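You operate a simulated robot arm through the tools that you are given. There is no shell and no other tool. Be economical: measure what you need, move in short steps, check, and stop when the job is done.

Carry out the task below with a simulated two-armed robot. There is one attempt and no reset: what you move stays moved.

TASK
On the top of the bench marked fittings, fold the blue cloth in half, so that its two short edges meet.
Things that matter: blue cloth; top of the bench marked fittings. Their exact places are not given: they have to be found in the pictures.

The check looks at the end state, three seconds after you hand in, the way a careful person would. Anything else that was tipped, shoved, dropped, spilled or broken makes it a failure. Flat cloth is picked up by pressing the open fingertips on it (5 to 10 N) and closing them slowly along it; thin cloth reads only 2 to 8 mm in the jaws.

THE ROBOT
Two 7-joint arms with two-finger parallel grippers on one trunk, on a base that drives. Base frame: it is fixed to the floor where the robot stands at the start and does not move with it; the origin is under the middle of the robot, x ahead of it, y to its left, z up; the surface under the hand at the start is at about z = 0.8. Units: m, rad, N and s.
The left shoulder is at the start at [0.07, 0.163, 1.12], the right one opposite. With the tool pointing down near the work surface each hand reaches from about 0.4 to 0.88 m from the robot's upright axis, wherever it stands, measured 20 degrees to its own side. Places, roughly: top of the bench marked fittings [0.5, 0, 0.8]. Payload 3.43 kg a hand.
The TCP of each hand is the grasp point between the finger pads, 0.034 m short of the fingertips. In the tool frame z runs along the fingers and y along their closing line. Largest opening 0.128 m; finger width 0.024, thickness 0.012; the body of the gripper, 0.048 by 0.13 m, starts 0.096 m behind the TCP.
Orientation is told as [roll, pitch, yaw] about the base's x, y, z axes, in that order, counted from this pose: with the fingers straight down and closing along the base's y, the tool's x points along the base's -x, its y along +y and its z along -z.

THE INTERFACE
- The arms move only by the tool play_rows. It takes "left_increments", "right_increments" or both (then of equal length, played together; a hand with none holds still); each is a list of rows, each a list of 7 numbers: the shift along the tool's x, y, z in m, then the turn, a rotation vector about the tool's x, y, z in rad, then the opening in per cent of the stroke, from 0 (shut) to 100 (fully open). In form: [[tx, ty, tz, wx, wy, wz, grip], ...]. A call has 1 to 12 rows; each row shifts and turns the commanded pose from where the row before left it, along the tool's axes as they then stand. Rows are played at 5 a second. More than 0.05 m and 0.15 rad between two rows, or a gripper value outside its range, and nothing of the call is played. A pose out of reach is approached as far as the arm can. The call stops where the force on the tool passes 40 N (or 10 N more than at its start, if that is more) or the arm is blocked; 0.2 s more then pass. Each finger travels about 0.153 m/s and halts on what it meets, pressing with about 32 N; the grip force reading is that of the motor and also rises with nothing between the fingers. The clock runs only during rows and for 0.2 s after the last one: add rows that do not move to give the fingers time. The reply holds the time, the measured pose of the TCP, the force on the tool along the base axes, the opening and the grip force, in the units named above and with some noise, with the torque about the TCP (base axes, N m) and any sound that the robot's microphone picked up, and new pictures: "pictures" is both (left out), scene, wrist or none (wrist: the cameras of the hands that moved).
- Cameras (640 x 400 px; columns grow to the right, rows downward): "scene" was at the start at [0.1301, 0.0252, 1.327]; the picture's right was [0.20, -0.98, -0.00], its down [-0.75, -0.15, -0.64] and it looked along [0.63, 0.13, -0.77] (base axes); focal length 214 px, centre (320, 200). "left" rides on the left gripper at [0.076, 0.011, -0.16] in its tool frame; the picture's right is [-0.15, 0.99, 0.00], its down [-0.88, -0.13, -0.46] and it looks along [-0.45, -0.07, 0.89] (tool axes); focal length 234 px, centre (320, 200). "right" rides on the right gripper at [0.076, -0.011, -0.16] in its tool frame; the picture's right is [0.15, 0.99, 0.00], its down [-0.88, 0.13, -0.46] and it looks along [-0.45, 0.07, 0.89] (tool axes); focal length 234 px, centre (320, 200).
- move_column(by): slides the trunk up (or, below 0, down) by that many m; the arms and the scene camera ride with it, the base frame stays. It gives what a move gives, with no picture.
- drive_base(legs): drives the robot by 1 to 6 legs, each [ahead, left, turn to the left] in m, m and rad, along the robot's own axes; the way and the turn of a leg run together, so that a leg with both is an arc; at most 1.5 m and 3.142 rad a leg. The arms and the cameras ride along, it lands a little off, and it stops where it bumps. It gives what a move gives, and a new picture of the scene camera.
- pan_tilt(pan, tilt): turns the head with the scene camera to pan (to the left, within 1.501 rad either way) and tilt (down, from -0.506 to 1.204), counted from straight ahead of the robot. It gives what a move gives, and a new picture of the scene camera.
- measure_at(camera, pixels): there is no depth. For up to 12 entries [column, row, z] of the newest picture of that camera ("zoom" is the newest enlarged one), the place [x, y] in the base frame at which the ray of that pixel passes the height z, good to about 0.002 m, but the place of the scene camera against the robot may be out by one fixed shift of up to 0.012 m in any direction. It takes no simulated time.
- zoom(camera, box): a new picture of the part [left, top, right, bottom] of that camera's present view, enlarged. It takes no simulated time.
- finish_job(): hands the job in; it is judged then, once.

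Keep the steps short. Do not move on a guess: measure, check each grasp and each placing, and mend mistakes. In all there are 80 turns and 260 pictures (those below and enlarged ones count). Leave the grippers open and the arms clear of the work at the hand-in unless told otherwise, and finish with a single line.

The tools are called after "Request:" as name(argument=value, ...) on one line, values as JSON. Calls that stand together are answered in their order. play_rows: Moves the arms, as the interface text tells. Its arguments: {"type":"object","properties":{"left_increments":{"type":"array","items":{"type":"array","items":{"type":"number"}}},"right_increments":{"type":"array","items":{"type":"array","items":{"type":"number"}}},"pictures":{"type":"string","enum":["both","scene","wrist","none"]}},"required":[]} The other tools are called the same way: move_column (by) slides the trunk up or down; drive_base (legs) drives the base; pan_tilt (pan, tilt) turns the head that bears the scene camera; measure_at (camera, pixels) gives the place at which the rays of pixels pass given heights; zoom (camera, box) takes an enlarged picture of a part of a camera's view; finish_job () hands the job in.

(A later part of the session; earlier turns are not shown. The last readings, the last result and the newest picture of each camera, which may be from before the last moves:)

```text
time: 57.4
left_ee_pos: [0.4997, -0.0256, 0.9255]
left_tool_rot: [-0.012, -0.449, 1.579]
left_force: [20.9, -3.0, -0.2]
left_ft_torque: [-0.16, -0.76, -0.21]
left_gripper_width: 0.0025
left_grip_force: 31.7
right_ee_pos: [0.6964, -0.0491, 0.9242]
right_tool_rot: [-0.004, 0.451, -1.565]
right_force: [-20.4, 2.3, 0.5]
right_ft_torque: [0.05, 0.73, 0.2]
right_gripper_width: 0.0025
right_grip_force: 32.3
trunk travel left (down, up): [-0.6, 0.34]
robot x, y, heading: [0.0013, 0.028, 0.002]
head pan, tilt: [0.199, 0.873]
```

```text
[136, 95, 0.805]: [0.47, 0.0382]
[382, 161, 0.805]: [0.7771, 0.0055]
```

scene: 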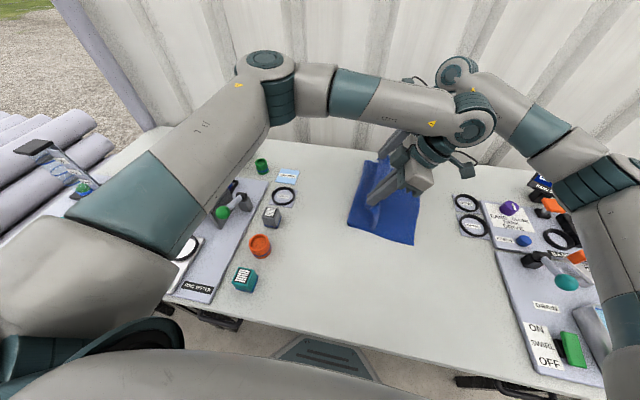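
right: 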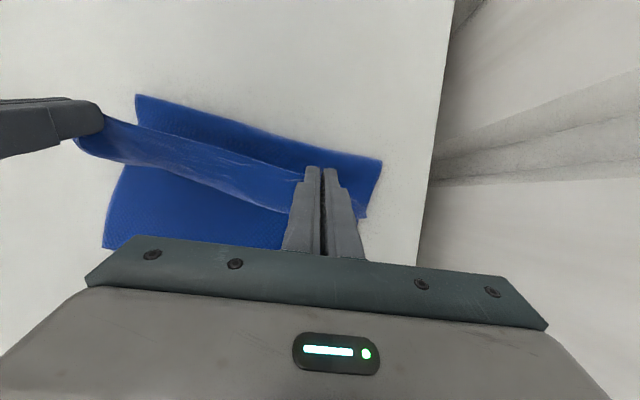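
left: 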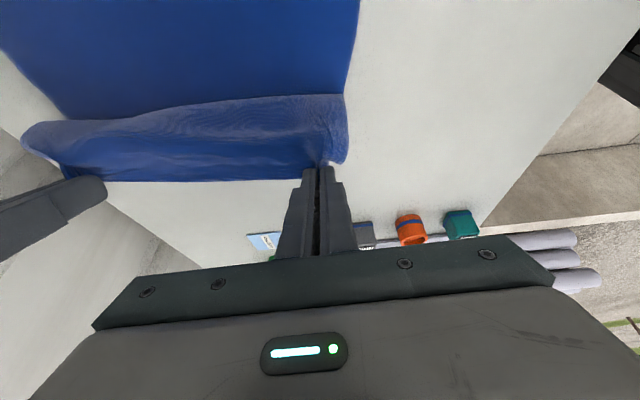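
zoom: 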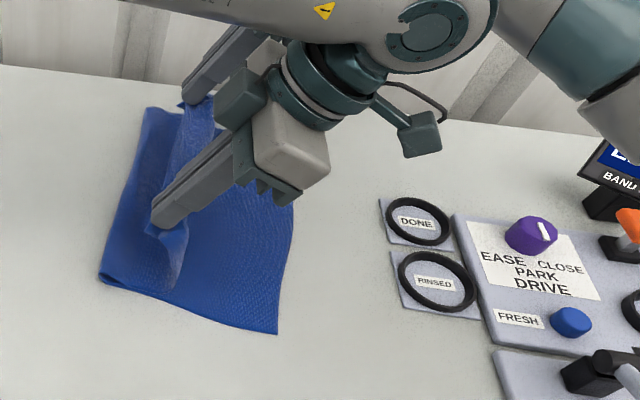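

The fold line runs from (0.47,0.038) to (0.777,0.006) and the bottom layer is 0.19 m wide, which is what I want. I'll continue toward −y by driving the base right 0.08 m at this height, then check before lowering.

Request:
drive_base(legs=[[0, -0.08, 0]])

Request:
zoom(camera="left", box=[0, 0, 420, 262])

Request:
measure_at(camera="scene", pixels=[[320, 200, 0.8]])

```text
time: 58.5
left_ee_pos: [0.5006, -0.1077, 0.9257]
left_tool_rot: [-0.012, -0.45, 1.579]
left_force: [22.0, -1.9, 0.1]
left_ft_torque: [-0.1, -0.76, -0.22]
left_gripper_width: 0.0025
left_grip_force: 31.7
right_ee_pos: [0.6981, -0.1321, 0.9245]
right_tool_rot: [-0.006, 0.452, -1.567]
right_force: [-20.5, 2.0, 0.2]
right_ft_torque: [0.16, 0.77, 0.19]
right_gripper_width: 0.0023
right_grip_force: 31.7
trunk travel left (down, up): [-0.6, 0.34]
robot x, y, heading: [-0.0015, -0.0484, -0.001]
head pan, tilt: [0.199, 0.873]
```

scene: 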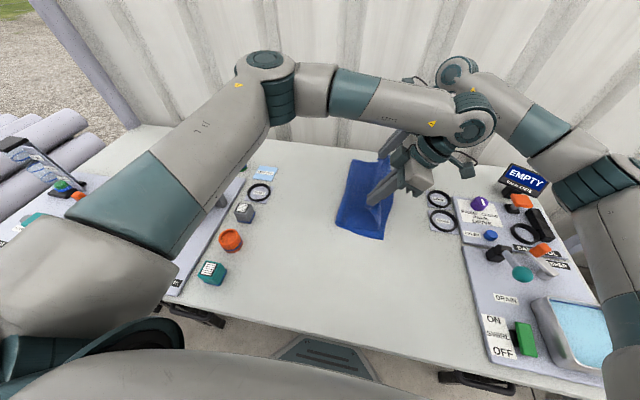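

```text
1.52 times, centred on (210, 131) of left
```

zoom: 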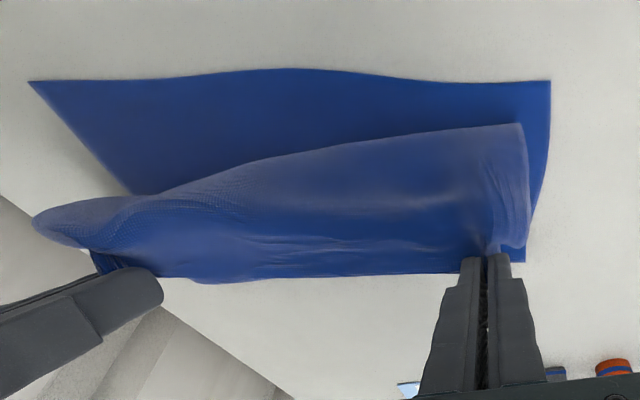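

```text
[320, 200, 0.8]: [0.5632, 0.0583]
```

Request:
measure_at(camera="zoom", pixels=[[551, 81, 0.801], [29, 82, 0.801], [290, 68, 0.801], [525, 262, 0.803], [200, 282, 0.803]])

Request:
measure_at(camera="scene", pixels=[[383, 239, 0.801], [335, 224, 0.805], [350, 161, 0.805]])

```text
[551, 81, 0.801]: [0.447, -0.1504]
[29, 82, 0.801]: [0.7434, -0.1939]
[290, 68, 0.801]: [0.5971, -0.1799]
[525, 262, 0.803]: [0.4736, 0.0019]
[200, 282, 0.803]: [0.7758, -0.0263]
```

```text
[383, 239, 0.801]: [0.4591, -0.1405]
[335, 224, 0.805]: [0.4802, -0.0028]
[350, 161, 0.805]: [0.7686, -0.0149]
```

The fold crept to y≈0 because slack collects when the cloth hangs high. A low drag keeps the top layer taut and sets the fold properly. So I drive back +0.08, open the cloth out to y≈+0.14 at low height, then draw it back across low.

Request:
drive_base(legs=[[0, 0.08, 0]])

Request:
play_rows(left_increments=[[-0.031, 0, -0.0295, 0, 0, 0, 0], [-0.031, 0, -0.0295, 0, 0, 0, 0], [0, 0, 0, 0, 0, 0, 0], [-0.0151, 0, 0.0406, 0, 0, 0, 0], [-0.0151, 0, 0.0406, 0, 0, 0, 0], [-0.0151, 0, 0.0406, 0, 0, 0, 0], [-0.0151, 0, 0.0406, 0, 0, 0, 0], [0, 0, 0, 0, 0, 0, 0], [0, 0, 0, 0, 0, 0, 0]], right_increments=[[0.031, 0, -0.0295, 0, 0, 0, 0], [0.031, 0, -0.0295, 0, 0, 0, 0], [0, 0, 0, 0, 0, 0, 0], [0.0151, 0, 0.0406, 0, 0, 0, 0], [0.0151, 0, 0.0406, 0, 0, 0, 0], [0.0151, 0, 0.0406, 0, 0, 0, 0], [0.0151, 0, 0.0406, 0, 0, 0, 0], [0, 0, 0, 0, 0, 0, 0], [0, 0, 0, 0, 0, 0, 0]])

Request:
zoom(camera="scene", box=[300, 120, 500, 270])

```text
time: 59.5
left_ee_pos: [0.5014, -0.0299, 0.9253]
left_tool_rot: [-0.014, -0.449, 1.578]
left_force: [19.0, -2.1, -0.1]
left_ft_torque: [-0.13, -0.62, -0.12]
left_gripper_width: 0.0025
left_grip_force: 31.9
right_ee_pos: [0.6973, -0.054, 0.9237]
right_tool_rot: [-0.007, 0.451, -1.567]
right_force: [-19.4, 2.4, -0.1]
right_ft_torque: [0.03, 0.66, 0.2]
right_gripper_width: 0.0024
right_grip_force: 31.9
trunk travel left (down, up): [-0.6, 0.34]
robot x, y, heading: [0.0019, 0.0268, -0.0]
head pan, tilt: [0.199, 0.873]
```

scene: 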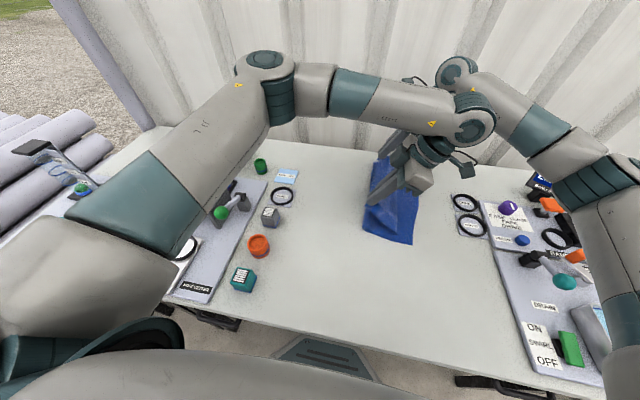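

```text
time: 61.5
left_ee_pos: [0.4992, 0.1282, 0.8868]
left_tool_rot: [-0.013, -0.448, 1.577]
left_force: [11.2, -1.5, 0.0]
left_ft_torque: [-0.08, -0.4, -0.09]
left_gripper_width: 0.0023
left_grip_force: 31.8
right_ee_pos: [0.6947, 0.1047, 0.8847]
right_tool_rot: [-0.007, 0.45, -1.565]
right_force: [-11.3, 0.9, 0.3]
right_ft_torque: [0.03, 0.43, 0.09]
right_gripper_width: 0.0022
right_grip_force: 32.0
trunk travel left (down, up): [-0.6, 0.34]
robot x, y, heading: [-0.0029, 0.0272, 0.003]
head pan, tilt: [0.199, 0.873]
```

scene: 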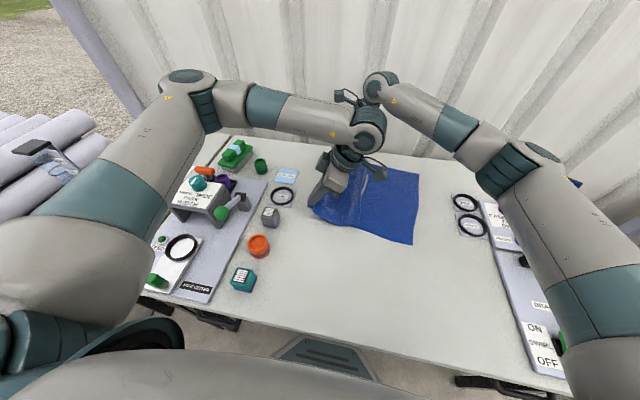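
right: 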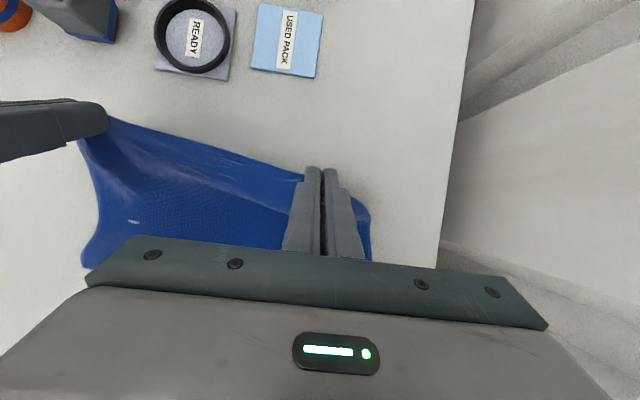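
left: 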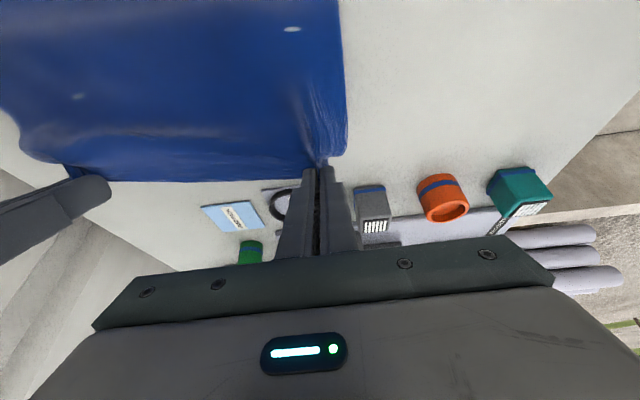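

```text
2.67 times, centred on (400, 195) of scene
```

zoom: 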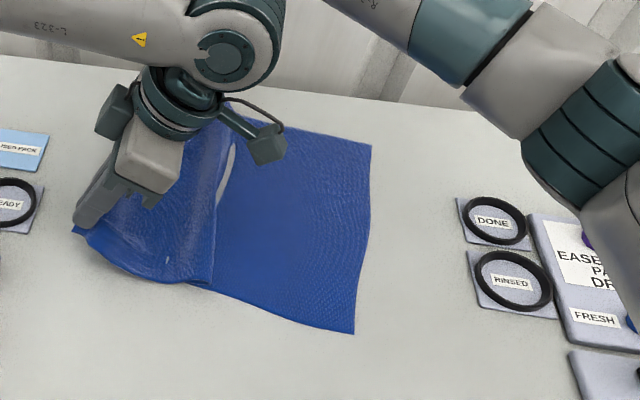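

An S-pleat remains: the loop overlaps at zoom (213,280). I'll pull the held edge 0.06 m further to +y to straighten it.

Request:
play_rows(left_increments=[[-0.018, 0, 0.0087, 0, 0, 0, 0], [-0.018, 0, 0.0087, 0, 0, 0, 0], [-0.018, 0, 0.0087, 0, 0, 0, 0], [0, 0, 0, 0, 0, 0, 0]], right_increments=[[0.018, 0, 0.0087, 0, 0, 0, 0], [0.018, 0, 0.0087, 0, 0, 0, 0], [0.018, 0, 0.0087, 0, 0, 0, 0], [0, 0, 0, 0, 0, 0, 0]], pictures="scene")

Request:
zoom(camera="scene", box=[300, 120, 500, 270])

```text
time: 62.5
left_ee_pos: [0.5008, 0.1862, 0.8865]
left_tool_rot: [-0.014, -0.449, 1.578]
left_force: [12.0, -1.3, 0.3]
left_ft_torque: [-0.03, -0.37, -0.1]
left_gripper_width: 0.0025
left_grip_force: 31.9
right_ee_pos: [0.6953, 0.1613, 0.8839]
right_tool_rot: [-0.007, 0.451, -1.568]
right_force: [-11.8, 0.8, -0.2]
right_ft_torque: [0.06, 0.38, 0.11]
right_gripper_width: 0.0024
right_grip_force: 32.0
trunk travel left (down, up): [-0.6, 0.34]
robot x, y, heading: [-0.0006, 0.0268, -0.001]
head pan, tilt: [0.199, 0.873]
```

scene: 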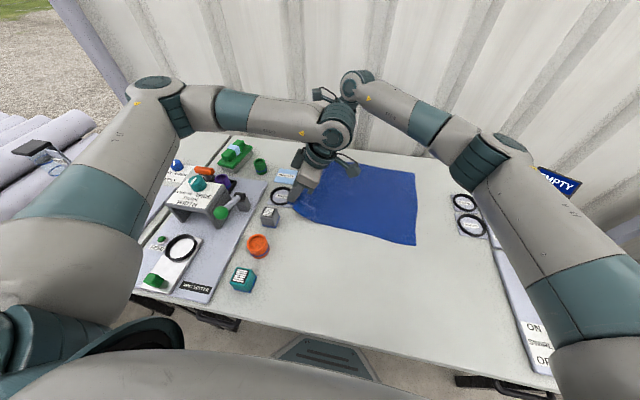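

```text
2.67 times, centred on (400, 195) of scene
```

zoom: 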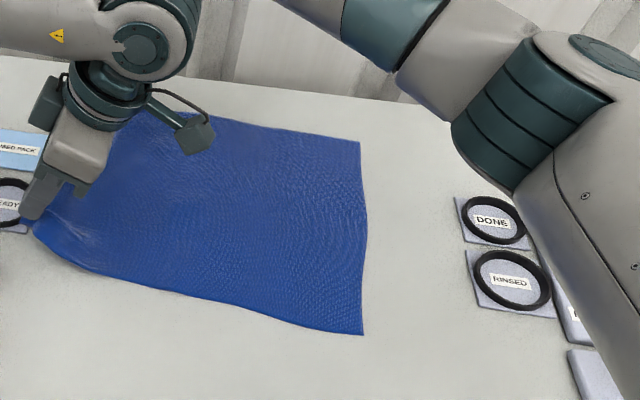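

The cloth is fully open and smooth now, held at its left edge. I'll measure the right edge again.

Request:
measure_at(camera="zoom", pixels=[[362, 334, 0.801], [360, 142, 0.801], [367, 230, 0.801]])

```text
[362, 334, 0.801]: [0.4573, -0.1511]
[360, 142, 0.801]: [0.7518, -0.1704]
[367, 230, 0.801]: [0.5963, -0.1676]
```

The corrected right edge runs from (0.448,−0.161) to (0.743,−0.180), so the fold should be at about y=0.036 for the near hand and 0.023 for the far hand. I'll now follow a nearly taut circular arc of radius ≈0.18 m about that line, up to the top first.

Request:
play_rows(left_increments=[[-0.0023, 0, -0.0336, 0, 0, 0, 0], [-0.0023, 0, -0.0336, 0, 0, 0, 0], [0.0179, 0, -0.0353, 0, 0, 0, 0], [0.0179, 0, -0.0353, 0, 0, 0, 0], [0.031, 0, -0.0244, 0, 0, 0, 0], [0.031, 0, -0.0244, 0, 0, 0, 0], [0, 0, 0, 0, 0, 0, 0]], right_increments=[[0.0041, 0, -0.0327, 0, 0, 0, 0], [0.0041, 0, -0.0327, 0, 0, 0, 0], [-0.0161, 0, -0.0344, 0, 0, 0, 0], [-0.0161, 0, -0.0344, 0, 0, 0, 0], [-0.0292, 0, -0.0235, 0, 0, 0, 0], [-0.0292, 0, -0.0235, 0, 0, 0, 0], [0, 0, 0, 0, 0, 0, 0]], pictures="scene")

Request:
zoom(camera="scene", box=[300, 120, 500, 270])

```text
time: 64.1
left_ee_pos: [0.5008, 0.024, 1.0117]
left_tool_rot: [-0.014, -0.446, 1.579]
left_force: [16.4, -1.1, -0.1]
left_ft_torque: [-0.12, -0.57, -0.16]
left_gripper_width: 0.0026
left_grip_force: 32.3
right_ee_pos: [0.6976, 0.0104, 1.0114]
right_tool_rot: [-0.006, 0.45, -1.566]
right_force: [-16.8, 1.8, 0.6]
right_ft_torque: [0.01, 0.62, 0.17]
right_gripper_width: 0.0024
right_grip_force: 31.5
trunk travel left (down, up): [-0.6, 0.34]
robot x, y, heading: [0.0001, 0.0275, -0.005]
head pan, tilt: [0.199, 0.873]
```

scene: 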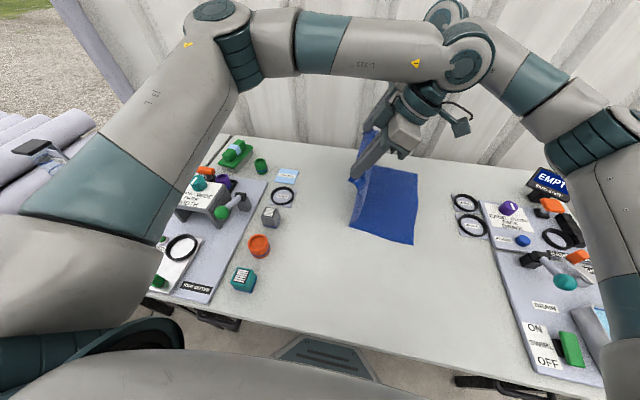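

```text
2.67 times, centred on (400, 195) of scene
```

zoom: 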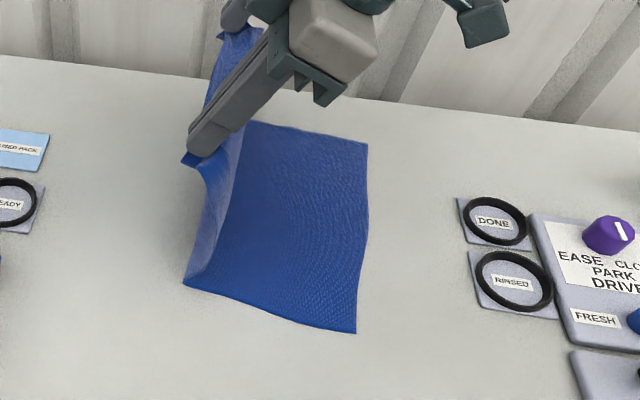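

Request:
measure_at(camera="zoom", pixels=[[357, 333, 0.801], [367, 145, 0.801], [183, 284, 0.803]])

```text
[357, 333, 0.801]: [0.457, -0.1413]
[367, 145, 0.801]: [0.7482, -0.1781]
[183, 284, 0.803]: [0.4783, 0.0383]
```

The cloth is clean and close to vertical above the fold line (near fold ≈ +0.03). I'll continue along the arc down the other side.

Request:
play_rows(left_increments=[[0.0308, 0, -0.0088, 0, 0, 0, 0], [0.0308, 0, -0.0088, 0, 0, 0, 0], [0.0317, 0, 0.0024, 0, 0, 0, 0], [0.0317, 0, 0.0024, 0, 0, 0, 0], [0.0286, 0, 0.0131, 0, 0, 0, 0], [0.0286, 0, 0.0131, 0, 0, 0, 0]], right_increments=[[-0.0326, 0, -0.0096, 0, 0, 0, 0], [-0.0326, 0, -0.0096, 0, 0, 0, 0], [-0.0331, 0, 0.0018, 0, 0, 0, 0], [-0.0331, 0, 0.0018, 0, 0, 0, 0], [-0.0299, 0, 0.0125, 0, 0, 0, 0], [-0.0299, 0, 0.0125, 0, 0, 0, 0]])

Request:
zoom(camera="scene", box=[300, 120, 500, 270])

```text
time: 65.5
left_ee_pos: [0.5027, -0.141, 0.9207]
left_tool_rot: [-0.014, -0.452, 1.579]
left_force: [13.6, -2.3, -0.6]
left_ft_torque: [-0.02, -0.47, -0.1]
left_gripper_width: 0.0022
left_grip_force: 32.7
right_ee_pos: [0.6978, -0.1616, 0.9183]
right_tool_rot: [-0.005, 0.454, -1.564]
right_force: [-13.1, 1.3, -0.5]
right_ft_torque: [0.12, 0.5, 0.15]
right_gripper_width: 0.0026
right_grip_force: 32.1
trunk travel left (down, up): [-0.6, 0.34]
robot x, y, heading: [-0.0001, 0.0245, -0.001]
head pan, tilt: [0.199, 0.873]
```

scene: 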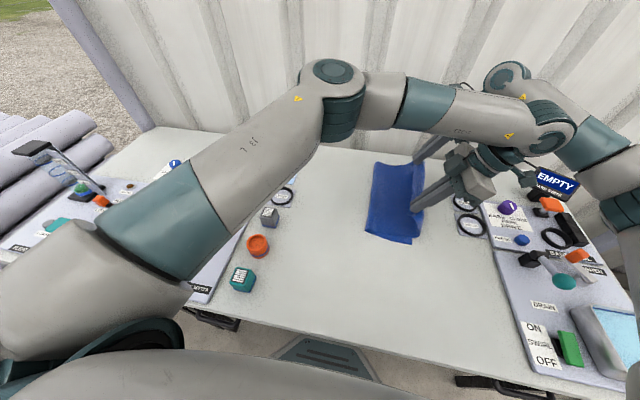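
right: 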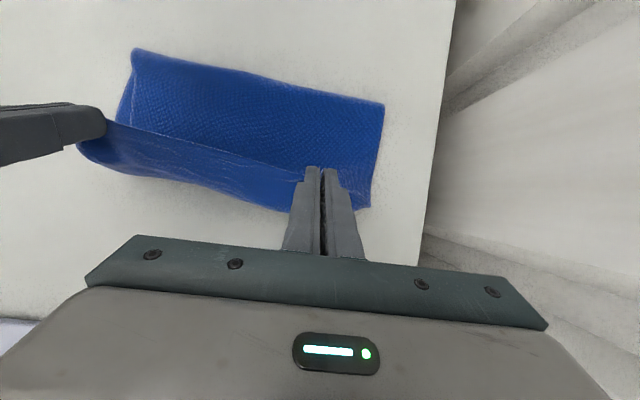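
left: 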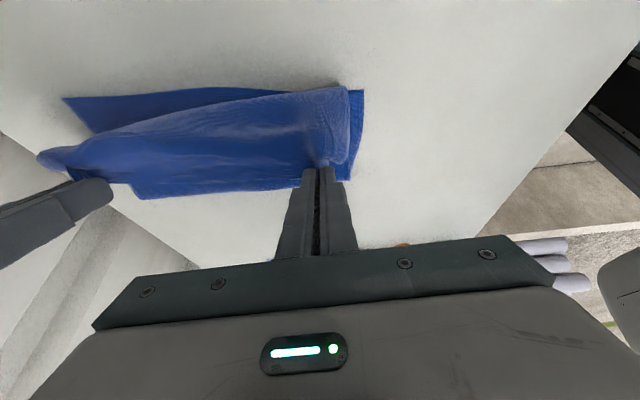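

```text
2.67 times, centred on (400, 195) of scene
```

zoom: 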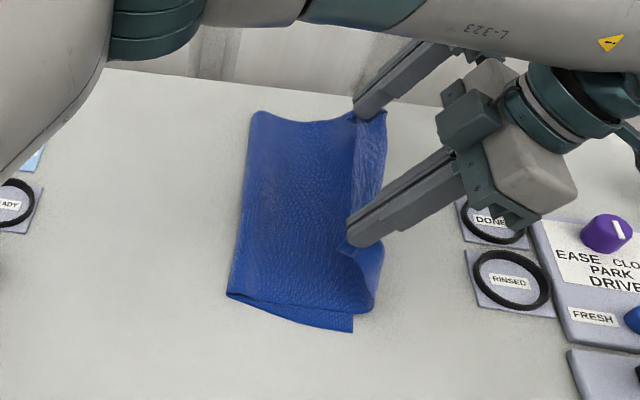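

Request:
measure_at(camera="left", pixels=[[364, 90, 0.801], [63, 98, 0.801], [340, 86, 0.82]])

Request:
measure_at(camera="right", pixels=[[132, 48, 0.805], [384, 103, 0.805]])

Request:
measure_at(camera="zoom", pixels=[[227, 294, 0.805], [252, 112, 0.805], [353, 332, 0.801]])

```text
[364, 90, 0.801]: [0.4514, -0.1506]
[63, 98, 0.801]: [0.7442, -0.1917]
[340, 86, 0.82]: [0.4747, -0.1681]
```

```text
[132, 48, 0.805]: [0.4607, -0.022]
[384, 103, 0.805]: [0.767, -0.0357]
```

```text
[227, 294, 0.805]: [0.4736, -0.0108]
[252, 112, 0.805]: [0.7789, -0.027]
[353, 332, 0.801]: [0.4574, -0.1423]
```

The slack is again on the hand's −y side (fold at −0.02…−0.036), because I stayed too high past the top. Earlier, a straight 45° descent set the fold at +0.038 correctly. I'll go back up, settle over y≈0.065, then descend on a true 45° line all the way down.

Request:
play_rows(left_increments=[[-0.0303, 0, -0.0044, 0, 0, 0, 0], [-0.0303, 0, -0.0044, 0, 0, 0, 0], [-0.0303, 0, -0.0044, 0, 0, 0, 0], [-0.0303, 0, -0.0044, 0, 0, 0, 0], [-0.0303, 0, -0.0044, 0, 0, 0, 0], [-0.0303, 0, -0.0044, 0, 0, 0, 0], [0, 0, 0, 0, 0, 0, 0], [-0.013, 0, 0.019, 0, 0, 0, 0], [-0.013, 0, 0.019, 0, 0, 0, 0], [0, 0, 0, 0, 0, 0, 0], [0, 0, 0, 0, 0, 0, 0]], right_increments=[[0.0303, 0, -0.0044, 0, 0, 0, 0], [0.0303, 0, -0.0044, 0, 0, 0, 0], [0.0303, 0, -0.0044, 0, 0, 0, 0], [0.0303, 0, -0.0044, 0, 0, 0, 0], [0.0303, 0, -0.0044, 0, 0, 0, 0], [0.0303, 0, -0.0044, 0, 0, 0, 0], [0, 0, 0, 0, 0, 0, 0], [0.013, 0, 0.019, 0, 0, 0, 0], [0.013, 0, 0.019, 0, 0, 0, 0], [0, 0, 0, 0, 0, 0, 0], [0, 0, 0, 0, 0, 0, 0]], pictures="scene")

Request:
zoom(camera="scene", box=[300, 120, 500, 270])

```text
time: 67.9
left_ee_pos: [0.5004, 0.0567, 1.001]
left_tool_rot: [-0.015, -0.45, 1.578]
left_force: [21.1, -2.3, -0.5]
left_ft_torque: [-0.1, -0.77, -0.21]
left_gripper_width: 0.0025
left_grip_force: 32.7
right_ee_pos: [0.6986, 0.0354, 1.0002]
right_tool_rot: [-0.005, 0.453, -1.566]
right_force: [-21.2, 1.3, 0.4]
right_ft_torque: [0.09, 0.75, 0.19]
right_gripper_width: 0.0023
right_grip_force: 31.7
trunk travel left (down, up): [-0.6, 0.34]
robot x, y, heading: [0.0009, 0.0254, -0.002]
head pan, tilt: [0.199, 0.873]
```

scene: 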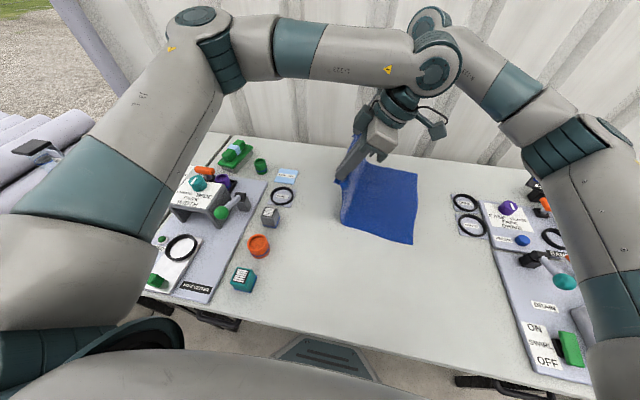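

```text
2.67 times, centred on (400, 195) of scene
```

zoom: 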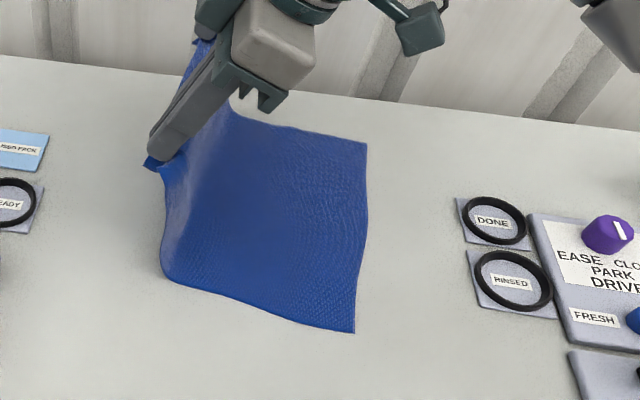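

Good state: the lift-off is near the wanted fold line. Now the 45° descent.

Request:
play_rows(left_increments=[[0.0341, 0, 0.0113, 0, 0, 0, 0], [0.0341, 0, 0.0113, 0, 0, 0, 0], [0.0341, 0, 0.0113, 0, 0, 0, 0], [0.0341, 0, 0.0113, 0, 0, 0, 0], [0.0341, 0, 0.0113, 0, 0, 0, 0], [0.03, 0, 0.009, 0, 0, 0, 0], [0, 0, 0, 0, 0, 0, 0]], right_increments=[[-0.0341, 0, 0.0113, 0, 0, 0, 0], [-0.0341, 0, 0.0113, 0, 0, 0, 0], [-0.0341, 0, 0.0113, 0, 0, 0, 0], [-0.0341, 0, 0.0113, 0, 0, 0, 0], [-0.0341, 0, 0.0113, 0, 0, 0, 0], [-0.032, 0, 0.009, 0, 0, 0, 0], [0, 0, 0, 0, 0, 0, 0]])

Request:
zoom(camera="scene", box=[300, 120, 500, 270])

```text
time: 69.5
left_ee_pos: [0.5037, -0.097, 0.8542]
left_tool_rot: [-0.014, -0.447, 1.578]
left_force: [11.5, -0.9, -0.4]
left_ft_torque: [-0.09, -0.41, -0.09]
left_gripper_width: 0.0023
left_grip_force: 31.9
right_ee_pos: [0.6973, -0.1173, 0.8525]
right_tool_rot: [-0.005, 0.449, -1.565]
right_force: [-12.0, 1.4, -0.1]
right_ft_torque: [0.03, 0.43, 0.1]
right_gripper_width: 0.0022
right_grip_force: 32.1
trunk travel left (down, up): [-0.6, 0.34]
robot x, y, heading: [-0.0007, 0.0281, -0.0]
head pan, tilt: [0.199, 0.873]
```

scene: 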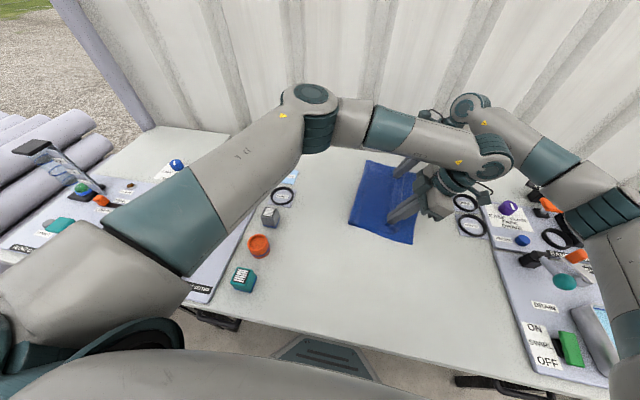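
right: 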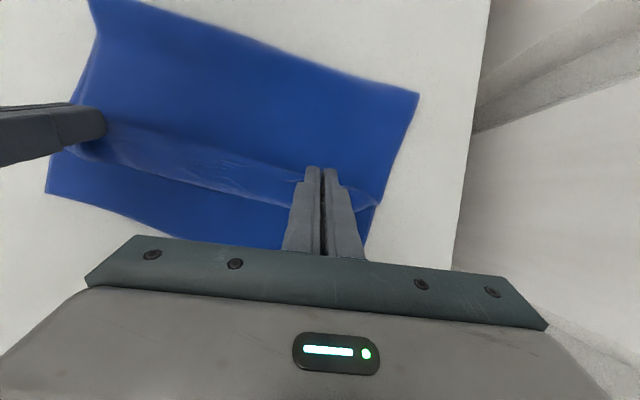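
left: 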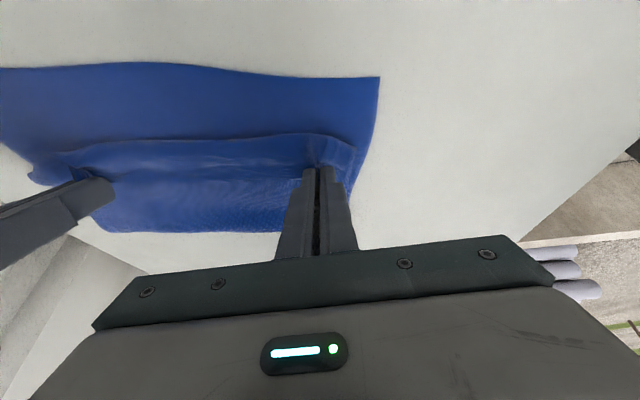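

```text
2.67 times, centred on (400, 195) of scene
```

zoom: 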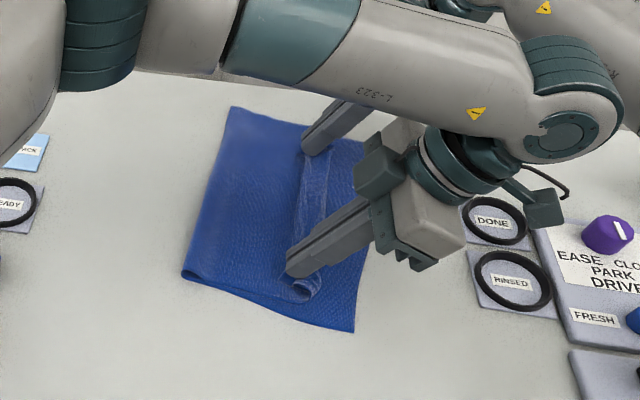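

That worked well: a clear fold at the left, with only a small loop in front of the hands. I'll measure the fold line and right edge.

Request:
measure_at(camera="zoom", pixels=[[182, 275, 0.805], [230, 107, 0.805], [355, 333, 0.801]])

Request:
measure_at(camera="left", pixels=[[380, 77, 0.801], [200, 67, 0.801], [330, 137, 0.815]])

Request:
measure_at(camera="right", pixels=[[418, 94, 0.805]])

```text
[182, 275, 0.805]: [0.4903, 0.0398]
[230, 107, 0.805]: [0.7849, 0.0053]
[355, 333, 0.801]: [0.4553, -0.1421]
```

```text
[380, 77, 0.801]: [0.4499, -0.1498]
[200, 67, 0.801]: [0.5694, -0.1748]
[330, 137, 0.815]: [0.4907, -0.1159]
```

```text
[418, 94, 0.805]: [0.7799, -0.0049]
```

The fold is at about +0.030 (near) and −0.005 (far), with bottom width about 0.185 m, which is good. Now I draw the held edge low toward −y, onto the right edge.

Request:
play_rows(left_increments=[[0.0217, 0.001, -0.0072, 0, 0, 0, 0], [0.0217, 0.001, -0.0072, 0, 0, 0, 0], [0.0217, 0.001, -0.0072, 0, 0, 0, 0], [0, 0, 0, 0, 0, 0, 0]], right_increments=[[-0.0235, -0.001, -0.008, 0, 0, 0, 0], [-0.0235, -0.001, -0.008, 0, 0, 0, 0], [-0.0235, -0.001, -0.008, 0, 0, 0, 0], [0, 0, 0, 0, 0, 0, 0]])

Request:
zoom(camera="scene", box=[300, 120, 500, 270])

Request:
zoom(camera="left", box=[0, 20, 420, 282])

```text
time: 70.5
left_ee_pos: [0.5008, -0.1661, 0.8466]
left_tool_rot: [-0.014, -0.45, 1.58]
left_force: [13.3, -1.8, -0.2]
left_ft_torque: [-0.08, -0.5, -0.09]
left_gripper_width: 0.0024
left_grip_force: 32.5
right_ee_pos: [0.6943, -0.1933, 0.8403]
right_tool_rot: [-0.008, 0.451, -1.566]
right_force: [-14.5, 1.8, 1.7]
right_ft_torque: [0.04, 0.47, 0.16]
right_gripper_width: 0.0021
right_grip_force: 31.8
trunk travel left (down, up): [-0.6, 0.34]
robot x, y, heading: [-0.0021, 0.0198, -0.004]
head pan, tilt: [0.199, 0.873]
```

scene: 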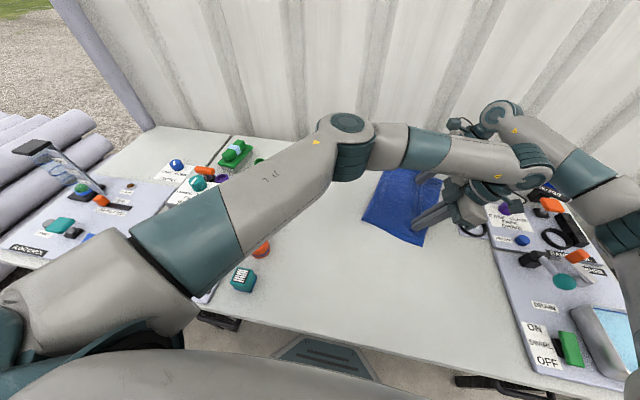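
right: 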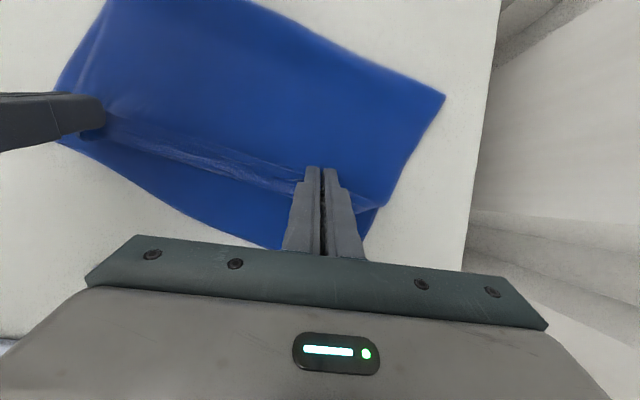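
left: 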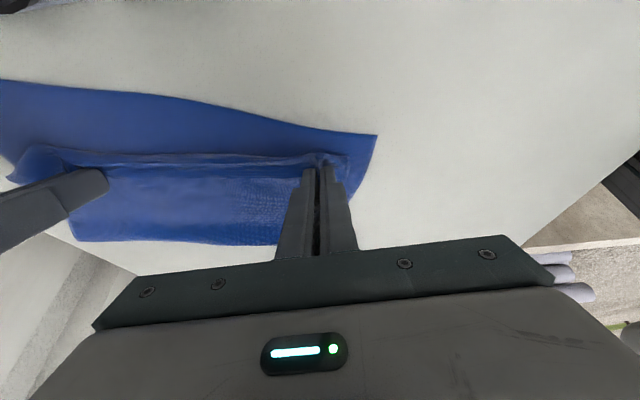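

```text
2.67 times, centred on (400, 195) of scene
```

zoom: 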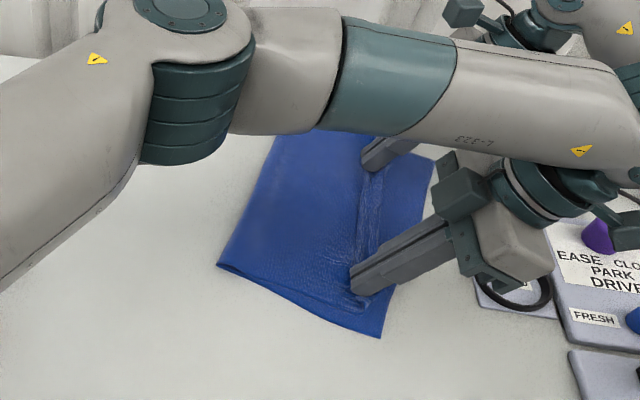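

```text
1.52 times, centred on (210, 151) of left
```

zoom: 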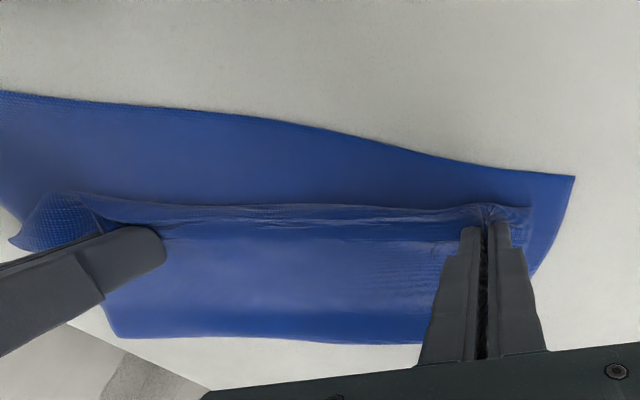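

The bottom layer slid along with the drag somewhat. I'll measure everything again.

Request:
measure_at(camera="zoom", pixels=[[574, 176, 0.801], [250, 118, 0.801], [0, 91, 0.801], [420, 343, 0.805], [120, 337, 0.805], [300, 205, 0.81], [530, 207, 0.81]])

Request:
measure_at(camera="right", pixels=[[445, 96, 0.805], [278, 248, 0.801], [387, 205, 0.803]])

```text
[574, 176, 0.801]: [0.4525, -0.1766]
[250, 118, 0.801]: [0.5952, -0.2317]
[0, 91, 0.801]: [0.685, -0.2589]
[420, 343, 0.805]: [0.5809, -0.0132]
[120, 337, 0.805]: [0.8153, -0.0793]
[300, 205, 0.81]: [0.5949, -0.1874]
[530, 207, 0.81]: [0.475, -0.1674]
```

```text
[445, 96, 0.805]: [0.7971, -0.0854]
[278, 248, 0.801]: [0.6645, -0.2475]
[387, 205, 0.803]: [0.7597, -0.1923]
```

The near side is taut, but the far side still has about 5 cm of slack, and the cloth has turned slightly. The bottom right edge runs from (0.4525,−0.177) toward (0.735,−0.277). I'll move mainly the far (right) hand, 0.06 m toward −y, keeping the hand spacing constant.

Request:
play_rows(left_increments=[[0.0036, 0, -0.0017, 0, 0, 0, 0], [0.0036, 0, -0.0017, 0, 0, 0, 0], [0.0036, 0, -0.0017, 0, 0, 0, 0], [0, 0, 0, 0, 0, 0, 0]], right_increments=[[-0.0174, -0.0043, -0.0099, 0, 0, 0, 0], [-0.0174, -0.0043, -0.0099, 0, 0, 0, 0], [-0.0174, -0.0043, -0.0099, 0, 0, 0, 0], [0, 0, 0, 0, 0, 0, 0]], pictures="wrist")

Request:
zoom(camera="left", box=[0, 20, 420, 282])

```text
time: 71.5
left_ee_pos: [0.5005, -0.1671, 0.8467]
left_tool_rot: [-0.017, -0.448, 1.583]
left_force: [26.0, -14.3, 0.1]
left_ft_torque: [-0.52, -0.96, -0.37]
left_gripper_width: 0.0024
left_grip_force: 31.7
left hand out of reach, approached as far as the arm can: row 2, 3
right_ee_pos: [0.6821, -0.2528, 0.8475]
right_tool_rot: [-0.009, 0.451, -1.566]
right_force: [-26.8, 14.4, -0.7]
right_ft_torque: [0.49, 0.96, 0.2]
right_gripper_width: 0.0024
right_grip_force: 31.9
trunk travel left (down, up): [-0.6, 0.34]
robot x, y, heading: [0.0036, 0.0242, -0.002]
head pan, tilt: [0.199, 0.873]
```

right: 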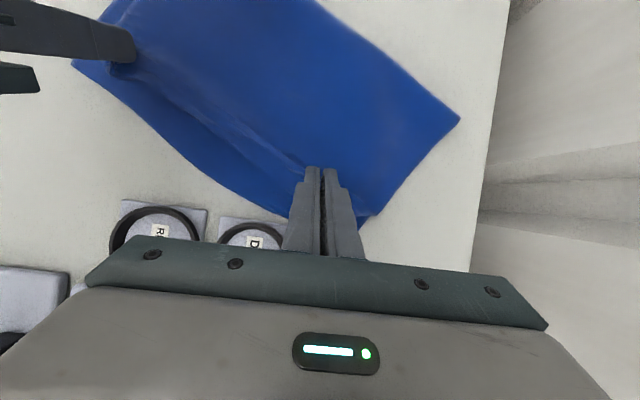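
left: 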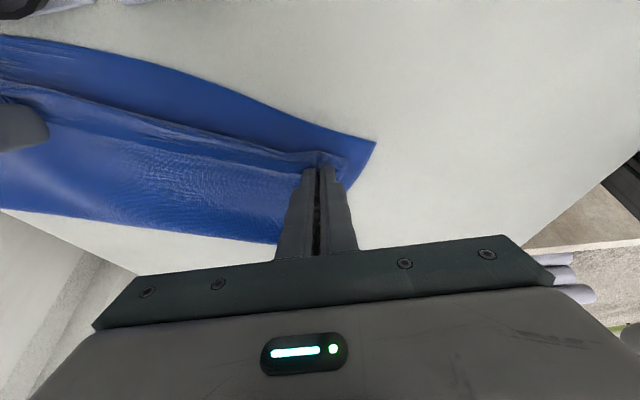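

```text
1.52 times, centred on (210, 151) of left
```

zoom: 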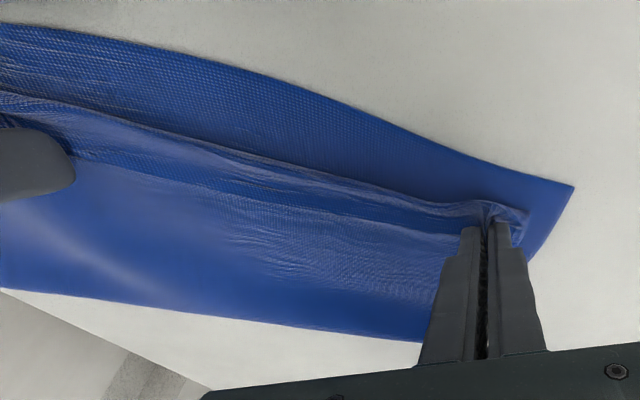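

The bottom slides along when dragged low, and the left arm is at its reach limit. The right way is to set the edge down directly at the end of a 45° descent, with more finger lean. I'll lift back the same way and open the cloth out, pulling the far side more to undo the rotation.

Request:
play_rows(left_increments=[[-0.039, 0, -0.0117, 0, 0, 0, 0], [-0.039, 0, -0.0117, 0, 0, 0, 0], [-0.039, 0, -0.0117, 0, 0, 0, 0], [-0.039, 0, -0.0117, 0, 0, 0, 0], [-0.039, 0, -0.0117, 0, 0, 0, 0], [-0.039, 0, -0.0117, 0, 0, 0, 0], [-0.0157, 0, 0.0365, 0, 0, 0, 0], [-0.0157, 0, 0.0365, 0, 0, 0, 0], [-0.0157, 0, 0.0365, 0, 0, 0, 0], [-0.0157, 0, 0.0365, 0, 0, 0, 0], [-0.0157, 0, 0.0365, 0, 0, 0, 0], [0, 0, 0, 0, 0, 0, 0]], right_increments=[[0.0435, 0.0024, -0.0095, 0, 0, 0, 0], [0.0435, 0.0024, -0.0095, 0, 0, 0, 0], [0.0435, 0.0024, -0.0095, 0, 0, 0, 0], [0.0435, 0.0024, -0.0095, 0, 0, 0, 0], [0.0435, 0.0024, -0.0095, 0, 0, 0, 0], [0.0435, 0.0024, -0.0095, 0, 0, 0, 0], [0.0202, 0, 0.0386, 0, 0, 0, 0], [0.0202, 0, 0.0386, 0, 0, 0, 0], [0.0202, 0, 0.0386, 0, 0, 0, 0], [0.0202, 0, 0.0386, 0, 0, 0, 0], [0.0202, 0, 0.0386, 0, 0, 0, 0], [0, 0, 0, 0, 0, 0, 0]], pictures="scene")

Request:
zoom(camera="scene", box=[270, 120, 510, 270])

```text
time: 73.0
left_ee_pos: [0.5014, 0.0091, 1.0085]
left_tool_rot: [-0.03, -0.444, 1.589]
left_force: [21.3, -6.8, -0.7]
left_ft_torque: [-0.22, -0.77, -0.28]
left_gripper_width: 0.0026
left_grip_force: 32.0
right_ee_pos: [0.6928, -0.0441, 1.0075]
right_tool_rot: [-0.016, 0.455, -1.559]
right_force: [-21.6, 7.2, -0.1]
right_ft_torque: [0.21, 0.77, 0.2]
right_gripper_width: 0.0026
right_grip_force: 31.9
trunk travel left (down, up): [-0.6, 0.34]
robot x, y, heading: [0.0022, 0.0226, 0.006]
head pan, tilt: [0.199, 0.873]
stopped in row 7 (right hand): the force on the tool passed its limit at 41 N (the readings are from after the stop); the commanded pose is now the measured one
```

scene: 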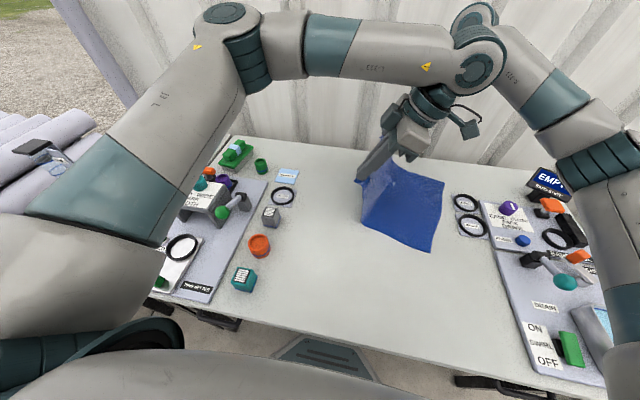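

```text
2.67 times, centred on (390, 195) of scene
```

zoom: 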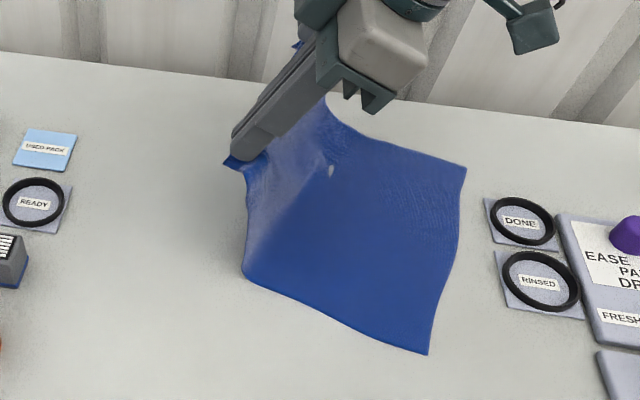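

That was just the edge tension peaking. I'll ease the spacing 4 mm and continue opening out.

Request:
play_rows(left_increments=[[0, 0, 0, 0, 0, 0, 0], [-0.0167, 0, 0.0363, 0, 0, 0, 0], [-0.0167, 0, 0.0363, 0, 0, 0, 0], [-0.0167, 0, 0.0363, 0, 0, 0, 0], [-0.0167, 0, 0.0363, 0, 0, 0, 0], [-0.0167, 0, 0.0363, 0, 0, 0, 0], [0, 0, 0, 0, 0, 0, 0]], right_increments=[[0, -0.005, 0, 0, 0, 0, 0], [0.0206, 0, 0.0382, 0, 0, 0, 0], [0.0206, 0, 0.0382, 0, 0, 0, 0], [0.0206, 0, 0.0382, 0, 0, 0, 0], [0.0206, 0, 0.0382, 0, 0, 0, 0], [0.0206, 0, 0.0382, 0, 0, 0, 0], [0, 0, 0, 0, 0, 0, 0]], pictures="scene")

Request:
zoom(camera="scene", box=[270, 120, 510, 270])

```text
time: 74.6
left_ee_pos: [0.5036, 0.1611, 0.8798]
left_tool_rot: [-0.024, -0.449, 1.583]
left_force: [0.8, -0.2, 0.4]
left_ft_torque: [0.01, -0.03, -0.01]
left_gripper_width: 0.0024
left_grip_force: 32.4
right_ee_pos: [0.6885, 0.1258, 0.8811]
right_tool_rot: [-0.011, 0.458, -1.566]
right_force: [-2.0, 0.0, 0.2]
right_ft_torque: [0.01, 0.03, 0.01]
right_gripper_width: 0.0021
right_grip_force: 32.2
trunk travel left (down, up): [-0.6, 0.34]
robot x, y, heading: [0.0004, 0.0262, 0.0]
head pan, tilt: [0.199, 0.873]
```

scene: 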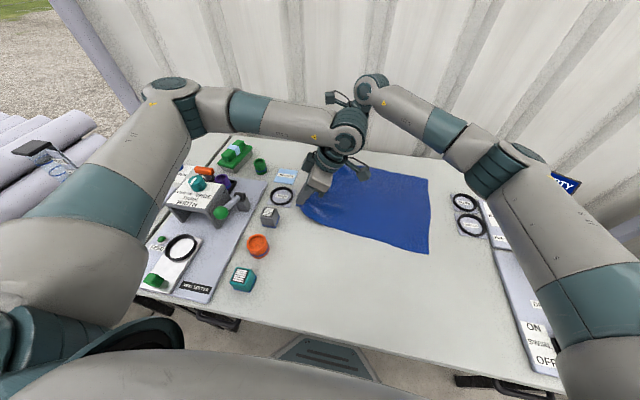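

```text
2.67 times, centred on (390, 195) of scene
```

zoom: 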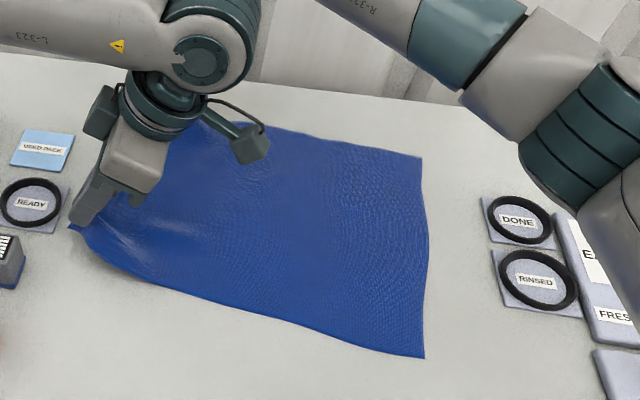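

Open and smooth again. I'll take a small extra pull, more on the far hand, to square it, then measure.

Request:
play_rows(left_increments=[[-0.0068, 0, 0.0033, 0, 0, 0, 0], [-0.0068, 0, 0.0033, 0, 0, 0, 0], [0, 0, 0, 0, 0, 0, 0]], right_increments=[[0.0158, 0.002, 0.0076, 0, 0, 0, 0], [0.0158, 0.002, 0.0076, 0, 0, 0, 0], [0, 0, 0, 0, 0, 0, 0]], pictures="scene")

Request:
zoom(camera="scene", box=[270, 120, 510, 270])

```text
time: 75.4
left_ee_pos: [0.5029, 0.1779, 0.8804]
left_tool_rot: [-0.026, -0.448, 1.584]
left_force: [2.0, 0.2, -0.1]
left_ft_torque: [0.01, -0.02, 0.01]
left_gripper_width: 0.0025
left_grip_force: 32.1
right_ee_pos: [0.6919, 0.1631, 0.8818]
right_tool_rot: [-0.012, 0.456, -1.568]
right_force: [-1.2, -0.8, 0.1]
right_ft_torque: [0.01, 0.04, 0.02]
right_gripper_width: 0.0024
right_grip_force: 31.5
trunk travel left (down, up): [-0.6, 0.34]
robot x, y, heading: [0.0024, 0.0249, 0.001]
head pan, tilt: [0.199, 0.873]
```

scene: 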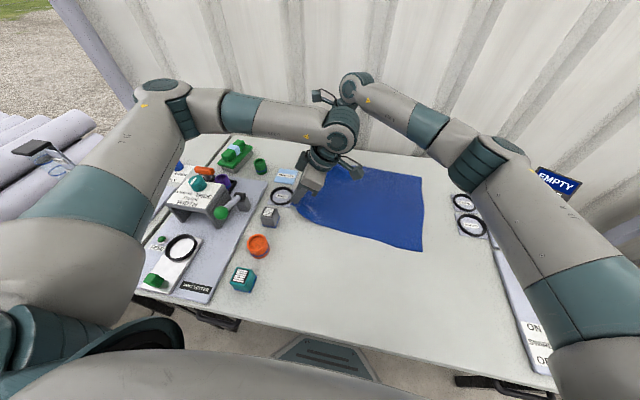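

```text
2.67 times, centred on (390, 195) of scene
```

zoom: 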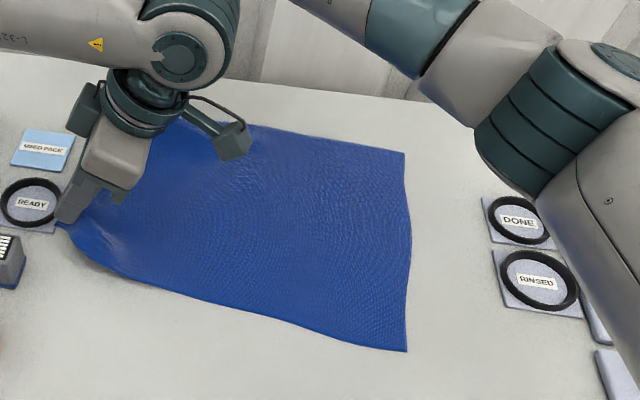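

Request:
measure_at(camera="zoom", pixels=[[407, 352, 0.801], [404, 152, 0.801], [411, 245, 0.801]])

```text
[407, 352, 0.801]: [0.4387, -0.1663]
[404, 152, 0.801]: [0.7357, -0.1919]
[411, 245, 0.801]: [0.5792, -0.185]
```

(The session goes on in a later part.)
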